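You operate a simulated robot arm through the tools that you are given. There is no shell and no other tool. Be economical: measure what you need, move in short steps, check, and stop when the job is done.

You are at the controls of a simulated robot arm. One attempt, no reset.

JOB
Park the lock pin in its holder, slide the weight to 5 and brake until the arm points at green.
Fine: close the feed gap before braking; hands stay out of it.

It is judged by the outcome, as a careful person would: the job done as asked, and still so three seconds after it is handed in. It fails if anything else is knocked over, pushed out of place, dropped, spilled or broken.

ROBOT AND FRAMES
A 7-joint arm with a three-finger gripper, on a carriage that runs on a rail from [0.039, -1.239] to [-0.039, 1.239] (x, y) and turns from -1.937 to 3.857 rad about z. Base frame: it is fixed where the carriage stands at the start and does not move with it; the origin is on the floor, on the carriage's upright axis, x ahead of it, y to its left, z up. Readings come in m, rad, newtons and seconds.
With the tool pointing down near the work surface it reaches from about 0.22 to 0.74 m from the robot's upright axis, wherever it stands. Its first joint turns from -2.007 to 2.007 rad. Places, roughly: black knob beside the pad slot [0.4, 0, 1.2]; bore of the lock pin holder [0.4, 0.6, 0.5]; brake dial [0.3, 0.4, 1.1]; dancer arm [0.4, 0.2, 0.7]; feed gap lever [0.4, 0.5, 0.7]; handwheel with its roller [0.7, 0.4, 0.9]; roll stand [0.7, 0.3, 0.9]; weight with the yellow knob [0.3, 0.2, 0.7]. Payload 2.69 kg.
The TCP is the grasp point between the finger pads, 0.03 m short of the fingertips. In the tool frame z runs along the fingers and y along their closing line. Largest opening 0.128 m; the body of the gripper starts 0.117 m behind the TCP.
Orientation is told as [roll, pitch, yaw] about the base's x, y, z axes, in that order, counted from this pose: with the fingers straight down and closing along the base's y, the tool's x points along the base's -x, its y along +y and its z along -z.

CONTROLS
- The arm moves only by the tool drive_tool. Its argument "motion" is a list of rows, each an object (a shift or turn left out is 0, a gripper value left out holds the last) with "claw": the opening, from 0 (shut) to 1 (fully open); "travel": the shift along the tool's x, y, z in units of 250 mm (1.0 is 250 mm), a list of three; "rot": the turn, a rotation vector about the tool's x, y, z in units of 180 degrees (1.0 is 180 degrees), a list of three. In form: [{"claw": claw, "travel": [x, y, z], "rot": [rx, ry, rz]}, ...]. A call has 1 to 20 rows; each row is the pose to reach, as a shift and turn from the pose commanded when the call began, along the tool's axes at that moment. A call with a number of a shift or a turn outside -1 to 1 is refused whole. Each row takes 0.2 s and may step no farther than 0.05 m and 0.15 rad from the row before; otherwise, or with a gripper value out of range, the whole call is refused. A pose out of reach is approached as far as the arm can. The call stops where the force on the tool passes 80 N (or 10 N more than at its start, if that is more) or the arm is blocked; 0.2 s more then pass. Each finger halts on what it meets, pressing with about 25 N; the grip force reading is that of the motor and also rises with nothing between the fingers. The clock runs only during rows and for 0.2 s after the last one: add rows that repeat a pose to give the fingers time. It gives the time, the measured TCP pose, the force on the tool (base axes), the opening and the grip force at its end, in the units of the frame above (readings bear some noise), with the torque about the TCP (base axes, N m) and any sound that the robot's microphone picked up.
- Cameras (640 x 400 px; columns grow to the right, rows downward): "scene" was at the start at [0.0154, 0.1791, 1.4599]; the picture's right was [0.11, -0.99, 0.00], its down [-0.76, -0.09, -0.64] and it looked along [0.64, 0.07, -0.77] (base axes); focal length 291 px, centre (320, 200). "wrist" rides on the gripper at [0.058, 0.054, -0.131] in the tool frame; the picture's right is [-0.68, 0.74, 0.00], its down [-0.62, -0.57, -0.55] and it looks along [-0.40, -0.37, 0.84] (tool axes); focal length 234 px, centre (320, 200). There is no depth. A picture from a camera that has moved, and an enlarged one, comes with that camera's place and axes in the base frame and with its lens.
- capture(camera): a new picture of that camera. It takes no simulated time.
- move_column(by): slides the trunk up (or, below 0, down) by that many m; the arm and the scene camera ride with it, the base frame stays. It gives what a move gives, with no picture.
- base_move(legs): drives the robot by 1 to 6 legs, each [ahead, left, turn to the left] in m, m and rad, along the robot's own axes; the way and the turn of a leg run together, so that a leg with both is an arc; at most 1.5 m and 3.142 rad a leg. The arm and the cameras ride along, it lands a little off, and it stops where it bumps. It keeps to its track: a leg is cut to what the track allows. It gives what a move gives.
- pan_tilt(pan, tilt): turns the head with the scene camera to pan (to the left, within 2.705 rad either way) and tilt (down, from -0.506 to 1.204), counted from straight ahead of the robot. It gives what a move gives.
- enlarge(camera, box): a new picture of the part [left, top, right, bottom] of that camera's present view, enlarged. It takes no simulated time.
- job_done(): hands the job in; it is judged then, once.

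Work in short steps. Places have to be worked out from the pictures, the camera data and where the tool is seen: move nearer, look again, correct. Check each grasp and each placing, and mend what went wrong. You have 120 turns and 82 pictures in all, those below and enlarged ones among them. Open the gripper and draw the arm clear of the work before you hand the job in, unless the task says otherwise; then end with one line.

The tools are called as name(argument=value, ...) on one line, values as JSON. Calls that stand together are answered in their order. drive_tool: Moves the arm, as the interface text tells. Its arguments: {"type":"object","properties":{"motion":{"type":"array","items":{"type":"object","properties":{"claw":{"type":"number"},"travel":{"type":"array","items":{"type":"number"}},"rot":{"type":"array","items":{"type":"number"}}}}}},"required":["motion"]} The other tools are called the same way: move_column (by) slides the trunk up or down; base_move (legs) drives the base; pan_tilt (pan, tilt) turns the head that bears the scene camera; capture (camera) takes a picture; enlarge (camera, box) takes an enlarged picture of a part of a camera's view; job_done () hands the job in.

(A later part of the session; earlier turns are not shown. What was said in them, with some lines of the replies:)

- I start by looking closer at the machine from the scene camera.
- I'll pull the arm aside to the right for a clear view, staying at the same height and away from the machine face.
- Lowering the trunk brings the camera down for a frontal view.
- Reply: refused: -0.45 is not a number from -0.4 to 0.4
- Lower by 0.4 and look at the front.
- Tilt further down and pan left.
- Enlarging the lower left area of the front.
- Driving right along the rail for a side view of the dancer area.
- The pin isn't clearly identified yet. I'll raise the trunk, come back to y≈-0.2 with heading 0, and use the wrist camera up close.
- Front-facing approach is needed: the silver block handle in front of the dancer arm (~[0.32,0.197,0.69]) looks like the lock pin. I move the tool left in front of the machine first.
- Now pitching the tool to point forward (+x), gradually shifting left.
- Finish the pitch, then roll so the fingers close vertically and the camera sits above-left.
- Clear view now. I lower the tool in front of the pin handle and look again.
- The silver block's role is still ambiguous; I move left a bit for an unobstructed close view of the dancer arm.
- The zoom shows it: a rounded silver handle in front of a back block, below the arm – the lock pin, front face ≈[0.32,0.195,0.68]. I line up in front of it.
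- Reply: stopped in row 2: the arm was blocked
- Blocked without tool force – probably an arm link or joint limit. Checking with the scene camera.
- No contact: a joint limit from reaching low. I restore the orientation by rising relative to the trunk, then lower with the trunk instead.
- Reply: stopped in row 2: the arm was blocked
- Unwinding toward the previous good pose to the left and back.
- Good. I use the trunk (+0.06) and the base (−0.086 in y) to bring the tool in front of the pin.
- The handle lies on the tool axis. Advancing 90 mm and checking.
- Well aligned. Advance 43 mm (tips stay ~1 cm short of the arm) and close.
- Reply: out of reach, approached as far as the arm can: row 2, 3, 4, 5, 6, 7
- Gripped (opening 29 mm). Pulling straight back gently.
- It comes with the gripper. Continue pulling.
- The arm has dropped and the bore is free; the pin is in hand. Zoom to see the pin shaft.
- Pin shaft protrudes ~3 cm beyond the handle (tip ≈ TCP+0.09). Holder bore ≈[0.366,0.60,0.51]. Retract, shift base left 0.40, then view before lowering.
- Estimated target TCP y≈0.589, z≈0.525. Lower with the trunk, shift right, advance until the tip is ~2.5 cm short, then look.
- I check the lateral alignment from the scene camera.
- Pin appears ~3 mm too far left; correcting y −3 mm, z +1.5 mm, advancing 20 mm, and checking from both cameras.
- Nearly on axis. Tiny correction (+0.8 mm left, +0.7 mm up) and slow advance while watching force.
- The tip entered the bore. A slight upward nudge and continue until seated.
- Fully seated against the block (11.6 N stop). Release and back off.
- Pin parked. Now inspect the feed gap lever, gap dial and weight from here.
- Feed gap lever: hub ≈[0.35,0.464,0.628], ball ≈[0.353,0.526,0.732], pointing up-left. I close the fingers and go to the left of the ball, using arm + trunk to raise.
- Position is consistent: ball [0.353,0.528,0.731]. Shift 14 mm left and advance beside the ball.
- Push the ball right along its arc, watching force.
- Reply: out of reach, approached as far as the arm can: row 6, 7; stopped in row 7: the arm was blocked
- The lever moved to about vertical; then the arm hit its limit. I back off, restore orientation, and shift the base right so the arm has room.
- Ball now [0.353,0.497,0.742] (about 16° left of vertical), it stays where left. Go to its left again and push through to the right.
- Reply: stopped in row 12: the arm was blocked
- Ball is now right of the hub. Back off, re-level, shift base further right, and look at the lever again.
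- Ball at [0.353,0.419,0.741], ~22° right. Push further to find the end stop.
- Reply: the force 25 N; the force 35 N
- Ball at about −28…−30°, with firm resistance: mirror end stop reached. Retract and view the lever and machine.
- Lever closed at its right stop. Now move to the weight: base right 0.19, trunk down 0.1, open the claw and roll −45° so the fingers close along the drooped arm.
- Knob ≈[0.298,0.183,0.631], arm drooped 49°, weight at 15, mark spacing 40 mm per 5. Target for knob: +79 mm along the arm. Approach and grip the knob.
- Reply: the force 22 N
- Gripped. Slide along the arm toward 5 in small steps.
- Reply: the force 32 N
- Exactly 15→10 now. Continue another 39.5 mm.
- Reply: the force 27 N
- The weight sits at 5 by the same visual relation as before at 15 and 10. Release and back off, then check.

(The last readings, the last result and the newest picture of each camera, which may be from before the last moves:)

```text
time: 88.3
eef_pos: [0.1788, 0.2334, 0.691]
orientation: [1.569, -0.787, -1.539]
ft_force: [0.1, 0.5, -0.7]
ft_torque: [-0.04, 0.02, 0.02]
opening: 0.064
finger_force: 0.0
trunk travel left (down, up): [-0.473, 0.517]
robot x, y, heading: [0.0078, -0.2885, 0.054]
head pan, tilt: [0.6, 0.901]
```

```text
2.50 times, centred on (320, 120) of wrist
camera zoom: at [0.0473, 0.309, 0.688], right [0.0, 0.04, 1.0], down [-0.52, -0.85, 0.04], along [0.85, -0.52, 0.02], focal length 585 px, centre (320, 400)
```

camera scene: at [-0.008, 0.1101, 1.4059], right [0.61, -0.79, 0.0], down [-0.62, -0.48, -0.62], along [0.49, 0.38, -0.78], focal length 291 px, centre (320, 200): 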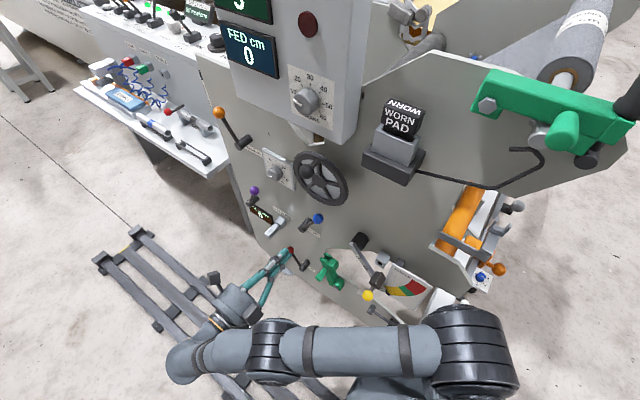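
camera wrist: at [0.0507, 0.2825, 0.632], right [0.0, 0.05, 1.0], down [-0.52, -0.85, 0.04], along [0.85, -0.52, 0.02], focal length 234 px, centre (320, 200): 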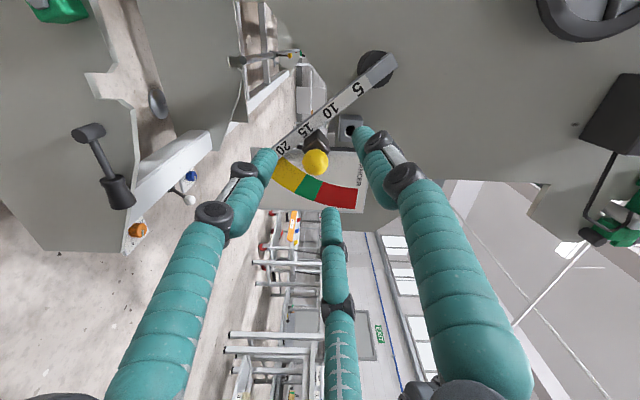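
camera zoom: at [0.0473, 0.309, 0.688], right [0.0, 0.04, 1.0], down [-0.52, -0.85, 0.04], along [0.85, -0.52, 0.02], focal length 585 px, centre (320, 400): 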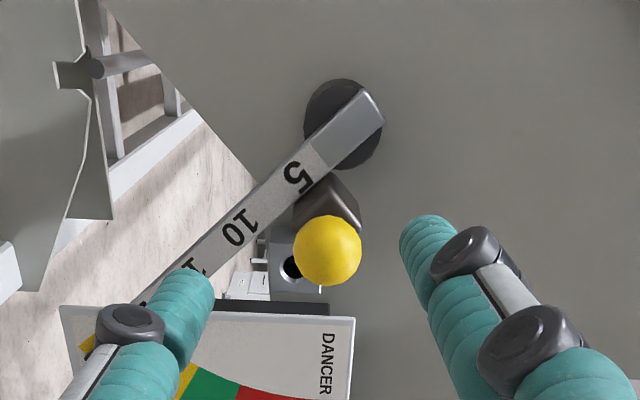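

Weight at 5. Now to the brake dial at ≈[0.326,0.401,1.12]: base left 0.19, trunk up, and look with the wrist camera.

base_move(legs=[[0.008, 0.18, 0]])

move_column(by=0.4)

capture(camera="wrist")

```text
time: 89.8
eef_pos: [0.1736, 0.4159, 0.69]
orientation: [1.568, -0.787, -1.539]
ft_force: [-0.2, 0.5, -0.1]
ft_torque: [0.04, 0.01, 0.01]
opening: 0.0641
finger_force: 0.1
trunk travel left (down, up): [-0.473, 0.517]
robot x, y, heading: [0.0025, -0.1113, 0.057]
head pan, tilt: [0.6, 0.901]
```

```text
time: 93.6
eef_pos: [0.1731, 0.4179, 1.0908]
orientation: [1.566, -0.787, -1.538]
ft_force: [-0.8, 0.3, 0.1]
ft_torque: [0.03, -0.02, -0.01]
opening: 0.0639
finger_force: 0.0
trunk travel left (down, up): [-0.873, 0.117]
robot x, y, heading: [0.0035, -0.1106, 0.059]
head pan, tilt: [0.6, 0.901]
```

```text
10 pictures are left
camera wrist: at [0.0411, 0.4911, 1.0879], right [0.0, 0.04, 1.0], down [-0.52, -0.85, 0.04], along [0.85, -0.52, 0.02], focal length 234 px, centre (320, 200)
```

wrist: 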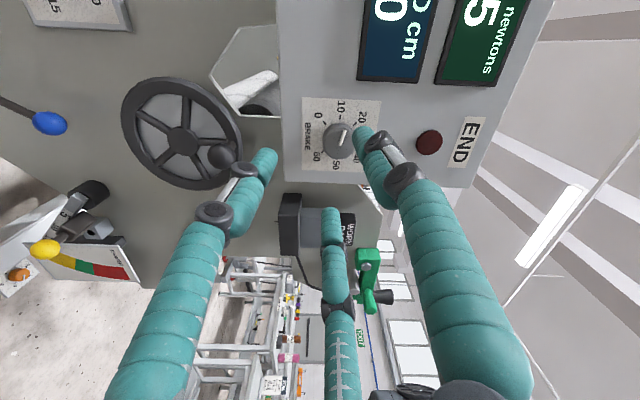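

Dial centre ≈[0.326,0.404,1.117], panel parallel to the face; the dancer is visible in the same wrist view. Raise 26 mm, roll another −45° to leave turning room, and line up.

move_column(by=0.026)

drive_tool(motion=[{"rot": [0, 0, -0.0417]}, {"rot": [0, 0, -0.0833]}, {"rot": [0, 0, -0.125]}, {"rot": [0, 0, -0.1667]}, {"rot": [0, 0, -0.2083]}, {"rot": [0, 0, -0.25]}])

drive_tool(motion=[{"travel": [0, -0.07, 0.0]}, {"travel": [0, -0.075, 0.14]}, {"travel": [0, -0.075, 0.3]}])

capture(camera="wrist")

```text
time: 94.3
eef_pos: [0.174, 0.4177, 1.1148]
orientation: [1.566, -0.787, -1.539]
ft_force: [0.2, 0.3, -0.1]
ft_torque: [-0.01, 0.02, -0.01]
opening: 0.0639
finger_force: 0.1
trunk travel left (down, up): [-0.899, 0.091]
robot x, y, heading: [0.0013, -0.1114, 0.055]
head pan, tilt: [0.6, 0.901]
```

```text
time: 95.7
eef_pos: [0.1746, 0.4164, 1.1168]
orientation: [-0.897, -1.567, 0.928]
ft_force: [-0.5, 0.7, -0.3]
ft_torque: [-0.01, 0.02, 0.01]
opening: 0.0638
finger_force: 0.1
trunk travel left (down, up): [-0.899, 0.091]
robot x, y, heading: [0.0015, -0.1111, 0.059]
head pan, tilt: [0.6, 0.901]
```

```text
time: 96.5
eef_pos: [0.2505, 0.3979, 1.119]
orientation: [0.031, -1.566, 0.002]
ft_force: [0.3, 0.2, -0.2]
ft_torque: [-0.03, 0.03, 0.02]
opening: 0.064
finger_force: 0.1
trunk travel left (down, up): [-0.899, 0.091]
robot x, y, heading: [0.0033, -0.1071, 0.057]
head pan, tilt: [0.6, 0.901]
```

```text
9 pictures are left
camera wrist: at [0.1181, 0.4466, 1.0604], right [-0.02, 0.74, 0.68], down [-0.53, -0.58, 0.62], along [0.85, -0.34, 0.4], focal length 234 px, centre (320, 200)
```

wrist: 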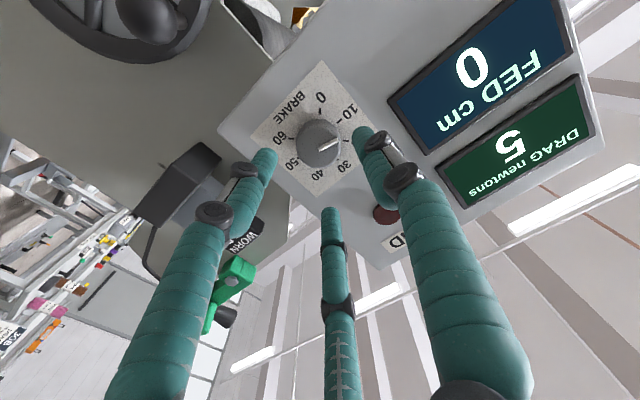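

Dial is centred on the tool axis. Advance 58 mm and close on the knob.

drive_tool(motion=[{"travel": [0, 0, 0.08]}, {"travel": [0, 0, 0.16]}, {"travel": [0, 0, 0.232]}, {"travel": [0, 0, 0.232], "claw": 0.05}, {"travel": [0, 0, 0.232], "claw": 0.05}, {"travel": [0, 0, 0.232], "claw": 0.05}, {"travel": [0, 0, 0.232], "claw": 0.05}])

pan_tilt(pan=0.35, tilt=0.95)

capture(camera="scene")

```text
time: 98.1
eef_pos: [0.308, 0.4001, 1.1149]
orientation: [-0.808, -1.562, 0.834]
ft_force: [-5.0, -12.3, -27.6]
ft_torque: [0.02, 0.5, -0.11]
opening: 0.0415
finger_force: 39.1
trunk travel left (down, up): [-0.899, 0.091]
robot x, y, heading: [0.0028, -0.1109, 0.056]
head pan, tilt: [0.6, 0.901]
```

```text
time: 98.9
eef_pos: [0.3073, 0.4005, 1.1152]
orientation: [-0.569, -1.563, 0.597]
ft_force: [-6.7, -13.2, -35.1]
ft_torque: [-0.04, 0.67, 0.09]
opening: 0.0412
finger_force: 44.7
trunk travel left (down, up): [-0.899, 0.091]
robot x, y, heading: [0.0047, -0.1117, 0.051]
head pan, tilt: [0.351, 0.949]
```

```text
8 pictures are left
camera scene: at [0.001, 0.088, 1.728], right [0.4, -0.92, 0.0], down [-0.75, -0.32, -0.58], along [0.53, 0.23, -0.81], focal length 291 px, centre (320, 200)
```

scene: 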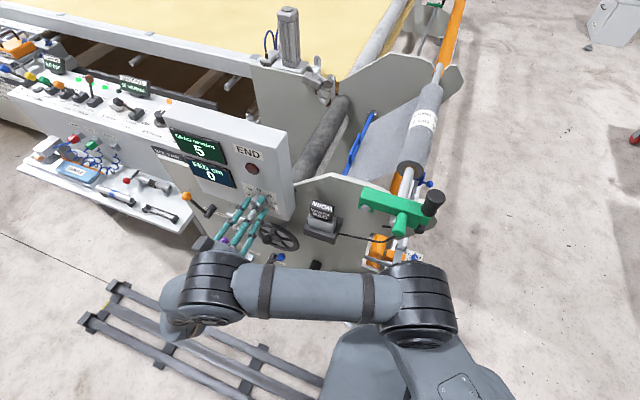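

Side force shows the grip is slightly below the knob's centre. Re-grip 4 mm higher.

drive_tool(motion=[{"claw": 0.5}, {"claw": 0.5}, {"travel": [-0.016, -0.006, 0], "claw": 0.5}, {"travel": [-0.016, -0.006, 0], "claw": 0.05}, {"travel": [-0.016, -0.006, 0], "claw": 0.05}, {"travel": [-0.016, -0.006, 0], "claw": 0.05}, {"travel": [-0.016, -0.006, 0], "claw": 0.05}])

```text
time: 100.5
eef_pos: [0.3078, 0.3974, 1.119]
orientation: [-0.803, -1.566, 0.828]
ft_force: [-6.7, -14.3, -30.0]
ft_torque: [-0.16, 0.34, -0.04]
opening: 0.0442
finger_force: 41.5
trunk travel left (down, up): [-0.899, 0.091]
robot x, y, heading: [0.0027, -0.1068, 0.055]
head pan, tilt: [0.351, 0.949]
```

Opening grew (so the centre is higher still). Raise another 4 mm and re-grip.

drive_tool(motion=[{"claw": 0.5}, {"claw": 0.5}, {"travel": [-0.016, -0.006, 0], "claw": 0.5}, {"travel": [-0.016, -0.006, 0], "claw": 0.05}, {"travel": [-0.016, -0.006, 0], "claw": 0.05}, {"travel": [-0.016, -0.006, 0], "claw": 0.05}, {"travel": [-0.016, -0.006, 0], "claw": 0.05}])

```text
time: 102.1
eef_pos: [0.307, 0.3954, 1.1224]
orientation: [-0.769, -1.563, 0.793]
ft_force: [-8.5, -13.9, -27.0]
ft_torque: [-0.24, 0.18, -0.04]
opening: 0.0467
finger_force: 43.2
trunk travel left (down, up): [-0.899, 0.091]
robot x, y, heading: [0.0006, -0.1104, 0.054]
head pan, tilt: [0.351, 0.949]
```

drive_tool(motion=[{"claw": 0.55}, {"claw": 0.55}, {"travel": [-0.02, -0.002, 0], "claw": 0.55}, {"travel": [-0.02, -0.002, 0], "claw": 0.05}, {"travel": [-0.02, -0.002, 0], "claw": 0.05}, {"travel": [-0.02, -0.002, 0], "claw": 0.05}, {"travel": [-0.02, -0.002, 0], "claw": 0.05}])

capture(camera="wrist")

```text
time: 103.7
eef_pos: [0.3076, 0.3933, 1.1263]
orientation: [-0.639, -1.566, 0.663]
ft_force: [-8.1, -20.1, -21.1]
ft_torque: [-0.35, -0.33, -0.39]
opening: 0.0482
finger_force: 39.5
trunk travel left (down, up): [-0.899, 0.091]
robot x, y, heading: [0.0042, -0.1114, 0.058]
head pan, tilt: [0.351, 0.949]
```

```text
7 pictures are left
camera wrist: at [0.1756, 0.4431, 1.0704], right [-0.01, 0.74, 0.67], down [-0.53, -0.57, 0.62], along [0.85, -0.35, 0.4], focal length 234 px, centre (320, 200)
```

wrist: 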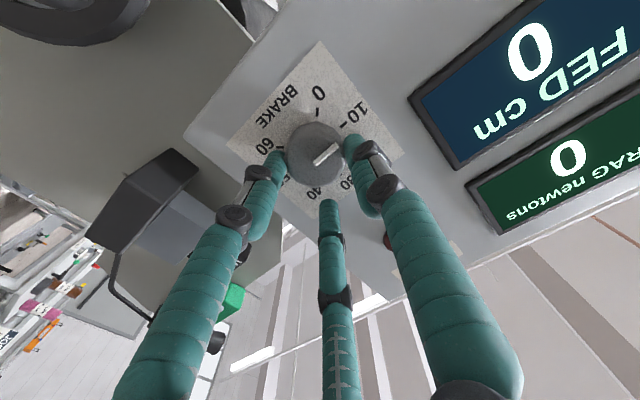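

DRAG now reads 0 – gripping turned the dial back a little (pointer ≈9). I have a grip; now turn clockwise 45°.

drive_tool(motion=[{"rot": [0, 0, 0.035]}, {"rot": [0, 0, 0.07]}, {"rot": [0, 0, 0.105]}, {"rot": [0, 0, 0.14]}, {"rot": [0, 0, 0.175]}, {"rot": [0, 0, 0.21]}, {"rot": [0, 0, 0.25]}])

capture(camera="wrist")

```text
time: 105.3
eef_pos: [0.3069, 0.3867, 1.1194]
orientation: [1.542, -0.804, -1.554]
ft_force: [-20.8, -33.7, -69.2]
ft_torque: [-1.2, 1.92, 0.75]
opening: 0.0485
finger_force: 44.9
trunk travel left (down, up): [-0.899, 0.091]
robot x, y, heading: [0.0007, -0.1111, 0.055]
head pan, tilt: [0.351, 0.949]
```

```text
6 pictures are left
camera wrist: at [0.1776, 0.4662, 1.1185], right [0.02, 0.06, 1.0], down [-0.55, -0.83, 0.06], along [0.83, -0.55, 0.02], focal length 234 px, centre (320, 200)
```

wrist: 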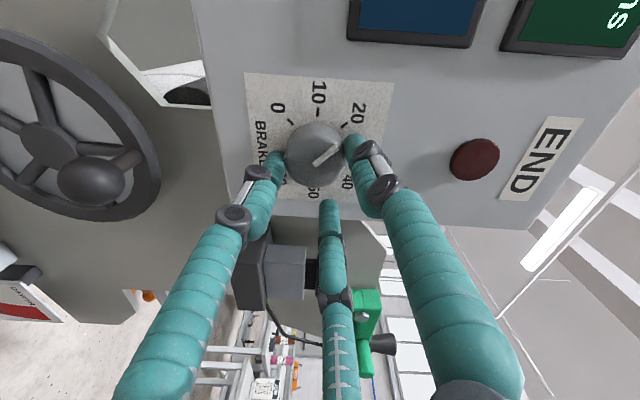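

Pointer now ≈20. Release, retract and check dancer and DRAG.

drive_tool(motion=[{"claw": 0.55}, {"claw": 0.55}, {"claw": 0.55}, {"travel": [0, 0, -0.18], "claw": 0.55}, {"travel": [0, 0, -0.36]}, {"travel": [0, 0, -0.52]}])

capture(camera="wrist")

```text
time: 106.7
eef_pos: [0.1769, 0.3922, 1.1313]
orientation: [1.568, -0.787, -1.542]
ft_force: [-0.4, -0.1, 0.6]
ft_torque: [-0.03, 0.02, -0.01]
opening: 0.0708
finger_force: 0.0
trunk travel left (down, up): [-0.899, 0.091]
robot x, y, heading: [0.0051, -0.1085, 0.06]
head pan, tilt: [0.351, 0.949]
```

```text
5 pictures are left
camera wrist: at [0.0454, 0.468, 1.128], right [0.0, 0.04, 1.0], down [-0.52, -0.85, 0.04], along [0.85, -0.52, 0.02], focal length 234 px, centre (320, 200)
```

wrist: 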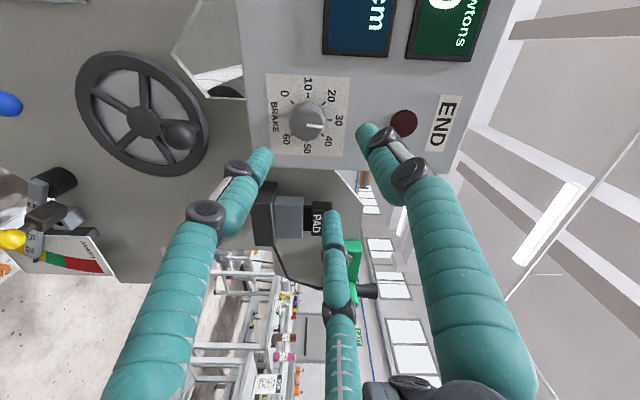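

Dial now looks near 30. To see dancer and DRAG together I shift the view: trunk down 0.12, tool 5 cm left.

move_column(by=-0.12)

drive_tool(motion=[{"travel": [0.07, 0.07, 0]}, {"travel": [0.142, 0.14, 0]}])

capture(camera="wrist")

```text
time: 108.2
eef_pos: [0.1787, 0.394, 1.0101]
orientation: [1.568, -0.786, -1.537]
ft_force: [0.1, 0.3, 0.3]
ft_torque: [-0.01, 0.04, 0.01]
opening: 0.0706
finger_force: 0.1
trunk travel left (down, up): [-0.779, 0.211]
robot x, y, heading: [0.0051, -0.1092, 0.054]
head pan, tilt: [0.351, 0.949]
```

```text
time: 108.8
eef_pos: [0.1778, 0.4443, 1.0089]
orientation: [1.567, -0.788, -1.538]
ft_force: [-0.1, 0.2, -0.3]
ft_torque: [0.0, -0.01, -0.01]
opening: 0.0704
finger_force: 0.1
trunk travel left (down, up): [-0.779, 0.211]
robot x, y, heading: [0.004, -0.1071, 0.064]
head pan, tilt: [0.351, 0.949]
```

```text
4 pictures are left
camera wrist: at [0.0458, 0.5206, 1.0064], right [0.0, 0.04, 1.0], down [-0.52, -0.85, 0.04], along [0.85, -0.52, 0.02], focal length 234 px, centre (320, 200)
```

wrist: 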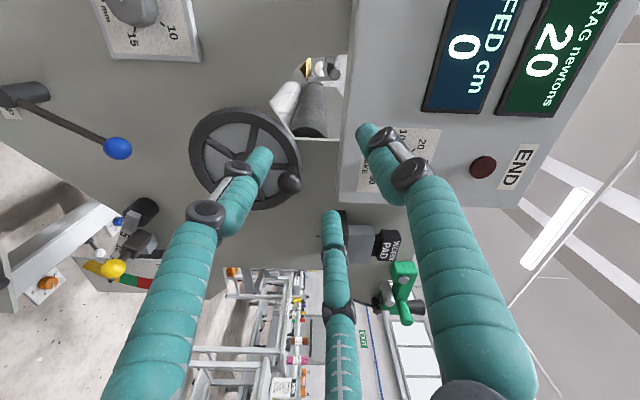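

DRAG reads 20 N. Zoom onto the dancer.

enlarge(camera="wrist", box=[60, 180, 180, 300])

```text
3.33 times, centred on (120, 240) of wrist
camera zoom: at [0.0458, 0.5206, 1.0064], right [0.0, 0.04, 1.0], down [-0.52, -0.85, 0.04], along [0.85, -0.52, 0.02], focal length 781 px, centre (987, 67)
```

zoom: 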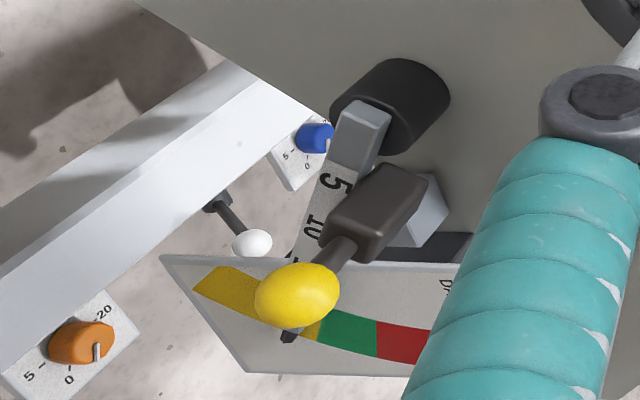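

At 20 N the arm tip is in upper yellow, just short of green; I estimate ~26 N is needed (≈27° more). Images put the knob centre at [·,0.4025,1.1145]; I re-approach centred there and grip.

drive_tool(motion=[{"travel": [-0.07, -0.07, 0]}, {"travel": [-0.13, -0.128, 0]}])

move_column(by=0.1045)

drive_tool(motion=[{"travel": [0, 0, 0.15]}, {"travel": [0, 0, 0.3]}, {"travel": [0, 0, 0.42]}, {"travel": [0, 0, 0.5]}, {"travel": [0, 0, 0.5]}])

```text
time: 109.4
eef_pos: [0.1785, 0.3974, 1.0103]
orientation: [1.568, -0.785, -1.539]
ft_force: [0.1, -0.7, 0.1]
ft_torque: [0.02, -0.02, 0.03]
opening: 0.0705
finger_force: 0.0
trunk travel left (down, up): [-0.779, 0.211]
robot x, y, heading: [0.0031, -0.1056, 0.058]
head pan, tilt: [0.351, 0.949]
```

```text
time: 110.8
eef_pos: [0.1776, 0.3974, 1.1139]
orientation: [1.567, -0.788, -1.539]
ft_force: [-0.2, 0.2, 0.2]
ft_torque: [-0.02, -0.04, 0.0]
opening: 0.0704
finger_force: 0.1
trunk travel left (down, up): [-0.884, 0.106]
robot x, y, heading: [0.0024, -0.1074, 0.053]
head pan, tilt: [0.351, 0.949]
```

```text
time: 112.0
eef_pos: [0.3049, 0.4015, 1.1135]
orientation: [1.566, -0.786, -1.536]
ft_force: [-1.1, -0.4, -0.3]
ft_torque: [0.01, 0.03, -0.02]
opening: 0.0703
finger_force: 0.0
trunk travel left (down, up): [-0.884, 0.106]
robot x, y, heading: [0.0054, -0.1071, 0.056]
head pan, tilt: [0.351, 0.949]
```

In place with no contact; close on the knob and read forces.

drive_tool(motion=[{"claw": 0.3}, {"claw": 0.3}, {"claw": 0.3}])

```text
time: 112.8
eef_pos: [0.3052, 0.3994, 1.1141]
orientation: [1.567, -0.786, -1.54]
ft_force: [-0.9, -6.2, 5.1]
ft_torque: [-0.04, -0.07, -0.13]
opening: 0.0414
finger_force: 18.4
trunk travel left (down, up): [-0.884, 0.106]
robot x, y, heading: [0.0021, -0.1077, 0.062]
head pan, tilt: [0.351, 0.949]
```

Clean centred grip (41 mm, low force). Turn clockwise 27°.

drive_tool(motion=[{"rot": [0, 0, 0.03]}, {"rot": [0, 0, 0.06]}, {"rot": [0, 0, 0.09]}, {"rot": [0, 0, 0.12]}, {"rot": [0, 0, 0.15]}, {"rot": [0, 0, 0.15]}])

```text
time: 114.2
eef_pos: [0.3049, 0.3994, 1.1153]
orientation: [1.566, -0.313, -1.541]
ft_force: [6.5, -6.8, 5.8]
ft_torque: [0.01, -0.1, -0.39]
opening: 0.0403
finger_force: 45.3
trunk travel left (down, up): [-0.884, 0.106]
robot x, y, heading: [0.0037, -0.1079, 0.056]
head pan, tilt: [0.351, 0.949]
```

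Release, retract, and return to the viewing pose.

drive_tool(motion=[{"claw": 0.55}, {"claw": 0.55}, {"claw": 0.55}, {"travel": [0, 0, -0.16]}, {"travel": [0, 0, -0.34]}, {"travel": [0, 0, -0.5], "rot": [0, 0, -0.04]}, {"travel": [0.08, 0.03, -0.5], "rot": [0, 0, -0.08]}, {"travel": [0.19, 0.062, -0.5], "rot": [0, 0, -0.12]}, {"travel": [0.19, 0.062, -0.5], "rot": [0, 0, -0.15]}])

move_column(by=-0.15)

capture(camera="wrist")

```text
time: 116.2
eef_pos: [0.177, 0.446, 1.1134]
orientation: [1.566, -0.788, -1.538]
ft_force: [-0.2, 0.1, 0.0]
ft_torque: [0.03, 0.0, 0.03]
opening: 0.0706
finger_force: 0.1
trunk travel left (down, up): [-0.884, 0.106]
robot x, y, heading: [0.0044, -0.1073, 0.051]
head pan, tilt: [0.351, 0.949]
```

```text
time: 117.9
eef_pos: [0.1758, 0.4474, 0.9634]
orientation: [1.568, -0.787, -1.539]
ft_force: [0.4, -0.1, -0.1]
ft_torque: [0.03, 0.01, -0.01]
opening: 0.0707
finger_force: 0.1
trunk travel left (down, up): [-0.734, 0.256]
robot x, y, heading: [0.0025, -0.112, 0.06]
head pan, tilt: [0.351, 0.949]
```

```text
2 pictures are left
camera wrist: at [0.0437, 0.5213, 0.9611], right [0.0, 0.04, 1.0], down [-0.52, -0.85, 0.04], along [0.85, -0.52, 0.02], focal length 234 px, centre (320, 200)
```

wrist: 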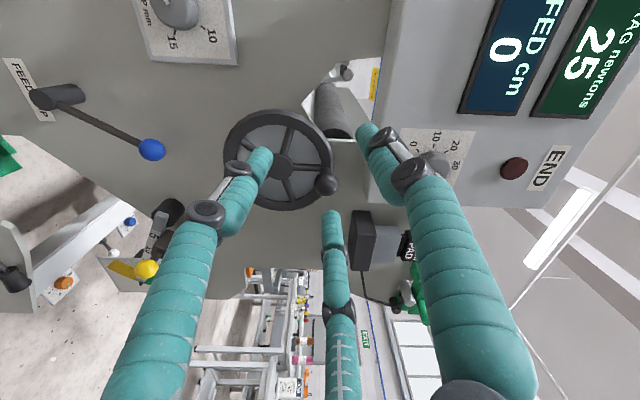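

DRAG reads 25 N but the tip is hidden here. I go to the clear viewing pose in front of the dancer used earlier.

drive_tool(motion=[{"travel": [-0.08, -0.08, 0]}, {"travel": [-0.156, -0.154, 0]}])

base_move(legs=[[-0.006, -0.18, 0]])

move_column(by=-0.32)

enlarge(camera="wrist", box=[210, 40, 430, 230])

```text
time: 118.5
eef_pos: [0.1781, 0.3899, 0.9609]
orientation: [1.568, -0.786, -1.535]
ft_force: [0.1, -0.5, 0.2]
ft_torque: [0.04, -0.03, 0.01]
opening: 0.0703
finger_force: 0.0
trunk travel left (down, up): [-0.734, 0.256]
robot x, y, heading: [0.0097, -0.1091, 0.06]
head pan, tilt: [0.351, 0.949]
```

```text
time: 120.0
eef_pos: [0.1845, 0.2124, 0.9607]
orientation: [1.566, -0.784, -1.541]
ft_force: [0.9, 0.2, -0.6]
ft_torque: [-0.01, 0.0, 0.06]
opening: 0.0706
finger_force: 0.1
trunk travel left (down, up): [-0.734, 0.256]
robot x, y, heading: [0.0116, -0.2843, 0.054]
head pan, tilt: [0.351, 0.949]
```

```text
time: 123.2
eef_pos: [0.1839, 0.2133, 0.6418]
orientation: [1.566, -0.788, -1.542]
ft_force: [-1.6, -0.2, 0.2]
ft_torque: [-0.02, 0.02, 0.0]
opening: 0.0705
finger_force: 0.0
trunk travel left (down, up): [-0.414, 0.576]
robot x, y, heading: [0.0096, -0.283, 0.056]
head pan, tilt: [0.351, 0.949]
```

```text
2.11 times, centred on (320, 135) of wrist
camera zoom: at [0.0531, 0.2882, 0.639], right [0.0, 0.04, 1.0], down [-0.53, -0.85, 0.04], along [0.85, -0.52, 0.02], focal length 493 px, centre (320, 337)
```

zoom: 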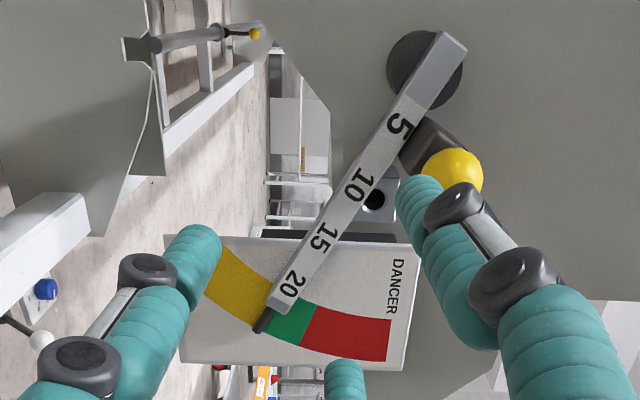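

The pointer is right at the yellow/green boundary at 25 N; about 5 N more puts it mid-green. Return to the dial.

move_column(by=0.4)

base_move(legs=[[0.008, 0.18, 0]])

move_column(by=0.072)

```text
time: 127.0
eef_pos: [0.1862, 0.2126, 1.0421]
orientation: [1.567, -0.788, -1.542]
ft_force: [-0.1, -0.6, -0.1]
ft_torque: [0.03, 0.01, 0.01]
opening: 0.0702
finger_force: 0.1
trunk travel left (down, up): [-0.814, 0.176]
robot x, y, heading: [0.0074, -0.2845, 0.052]
head pan, tilt: [0.351, 0.949]
```

```text
time: 128.5
eef_pos: [0.1817, 0.3933, 1.0413]
orientation: [1.566, -0.787, -1.547]
ft_force: [0.0, 0.3, 0.0]
ft_torque: [0.0, -0.01, -0.05]
opening: 0.0703
finger_force: 0.0
trunk travel left (down, up): [-0.814, 0.176]
robot x, y, heading: [0.0019, -0.1099, 0.047]
head pan, tilt: [0.351, 0.949]
```

```text
time: 129.6
eef_pos: [0.182, 0.3918, 1.1134]
orientation: [1.567, -0.788, -1.546]
ft_force: [-0.5, 0.7, 0.1]
ft_torque: [-0.02, -0.03, -0.01]
opening: 0.0701
finger_force: 0.0
trunk travel left (down, up): [-0.886, 0.104]
robot x, y, heading: [0.0014, -0.1097, 0.051]
head pan, tilt: [0.351, 0.949]
```

Align (+5 mm left), advance, and grip gently.

drive_tool(motion=[{"travel": [0.014, 0.014, 0.05]}, {"travel": [0.014, 0.014, 0.2]}, {"travel": [0.014, 0.014, 0.35]}, {"travel": [0.014, 0.014, 0.49]}, {"travel": [0.014, 0.014, 0.49]}, {"travel": [0.014, 0.014, 0.49], "claw": 0.3}, {"travel": [0.014, 0.014, 0.49], "claw": 0.3}, {"travel": [0.014, 0.014, 0.49], "claw": 0.3}])

```text
time: 131.4
eef_pos: [0.3058, 0.4006, 1.113]
orientation: [1.568, -0.785, -1.543]
ft_force: [4.1, 6.1, 11.0]
ft_torque: [-0.01, -0.25, 0.18]
opening: 0.0435
finger_force: 22.6
trunk travel left (down, up): [-0.886, 0.104]
robot x, y, heading: [0.0023, -0.108, 0.055]
head pan, tilt: [0.351, 0.949]
```

Grip is good; turn clockwise 28°, then release and retract.

drive_tool(motion=[{"rot": [0, 0, 0.03]}, {"rot": [0, 0, 0.06]}, {"rot": [0, 0, 0.09]}, {"rot": [0, 0, 0.12]}, {"rot": [0, 0, 0.156]}, {"rot": [0, 0, 0.156]}])

drive_tool(motion=[{"claw": 0.55}, {"claw": 0.55}, {"claw": 0.55}, {"travel": [0, 0, -0.16]}, {"travel": [0, 0, -0.34]}, {"travel": [0, 0, -0.49], "rot": [0, 0, -0.04]}, {"travel": [0, 0, -0.49], "rot": [0, 0, -0.08]}, {"travel": [0, 0, -0.49], "rot": [0, 0, -0.12]}, {"travel": [0, 0, -0.49], "rot": [0, 0, -0.156]}])

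base_move(legs=[[-0.006, -0.18, 0]])

move_column(by=-0.4)

move_column(by=-0.072)

```text
time: 132.8
eef_pos: [0.3053, 0.3998, 1.1148]
orientation: [1.574, -0.291, -1.545]
ft_force: [14.6, 6.1, 34.7]
ft_torque: [0.02, -0.79, -0.24]
opening: 0.04
finger_force: 44.8
trunk travel left (down, up): [-0.886, 0.104]
robot x, y, heading: [0.0029, -0.1032, 0.049]
head pan, tilt: [0.351, 0.949]
```

```text
time: 134.8
eef_pos: [0.1828, 0.3979, 1.1134]
orientation: [1.567, -0.789, -1.544]
ft_force: [-0.5, -0.1, 0.2]
ft_torque: [0.0, 0.0, -0.02]
opening: 0.0704
finger_force: 0.1
trunk travel left (down, up): [-0.886, 0.104]
robot x, y, heading: [0.0023, -0.1055, 0.047]
head pan, tilt: [0.351, 0.949]
```

```text
time: 136.3
eef_pos: [0.1894, 0.222, 1.114]
orientation: [1.568, -0.787, -1.546]
ft_force: [-0.3, 0.8, -0.7]
ft_torque: [0.01, 0.04, 0.0]
opening: 0.0701
finger_force: 0.1
trunk travel left (down, up): [-0.886, 0.104]
robot x, y, heading: [0.0121, -0.284, 0.048]
head pan, tilt: [0.351, 0.949]
```

```text
time: 140.2
eef_pos: [0.1884, 0.2223, 0.714]
orientation: [1.566, -0.786, -1.546]
ft_force: [-0.9, -0.2, -0.8]
ft_torque: [0.0, 0.02, -0.01]
opening: 0.0704
finger_force: 0.1
trunk travel left (down, up): [-0.486, 0.504]
robot x, y, heading: [0.0072, -0.2826, 0.045]
head pan, tilt: [0.351, 0.949]
```

```text
time: 141.2
eef_pos: [0.1895, 0.223, 0.6415]
orientation: [1.568, -0.787, -1.546]
ft_force: [0.5, 0.9, 0.4]
ft_torque: [-0.01, 0.02, 0.0]
opening: 0.0704
finger_force: 0.1
trunk travel left (down, up): [-0.414, 0.576]
robot x, y, heading: [0.0109, -0.2813, 0.043]
head pan, tilt: [0.351, 0.949]
```

Last picture: check the pointer.

enlarge(camera="wrist", box=[210, 40, 430, 230])

```text
2.11 times, centred on (320, 135) of wrist
camera zoom: at [0.0574, 0.2984, 0.6393], right [0.0, 0.04, 1.0], down [-0.53, -0.85, 0.04], along [0.85, -0.53, 0.02], focal length 493 px, centre (320, 337)
```

zoom: 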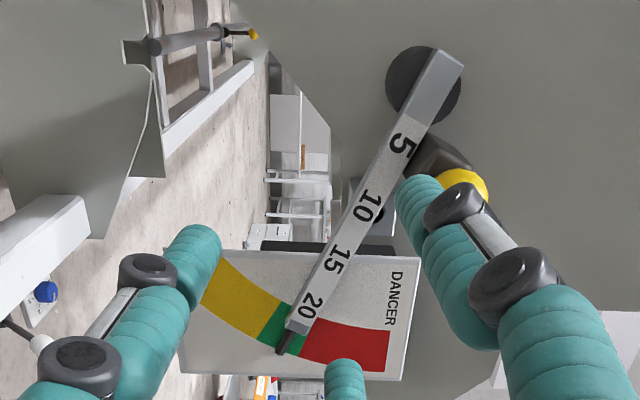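

The pointer is inside green. Move the arm clear to the right and hand in.

base_move(legs=[[-0.01, -0.4, 0]])

job_done()

```text
time: 143.7
eef_pos: [0.1956, -0.161, 0.6419]
orientation: [1.566, -0.787, -1.534]
ft_force: [-0.3, 0.6, 1.2]
ft_torque: [0.03, 0.02, 0.01]
opening: 0.0706
finger_force: 0.1
trunk travel left (down, up): [-0.414, 0.576]
robot x, y, heading: [0.0179, -0.6641, 0.064]
head pan, tilt: [0.351, 0.949]
```

```text
The job is handed in.
```

The lock pin is parked in its holder, the weight is at 5, and the feed gap lever was pushed to its other end stop before I braked. I took that stop as closed because nothing on the machine says which way it closes. The arm points at green, as seen in my last picture, and the gripper is open and clear of the machine.
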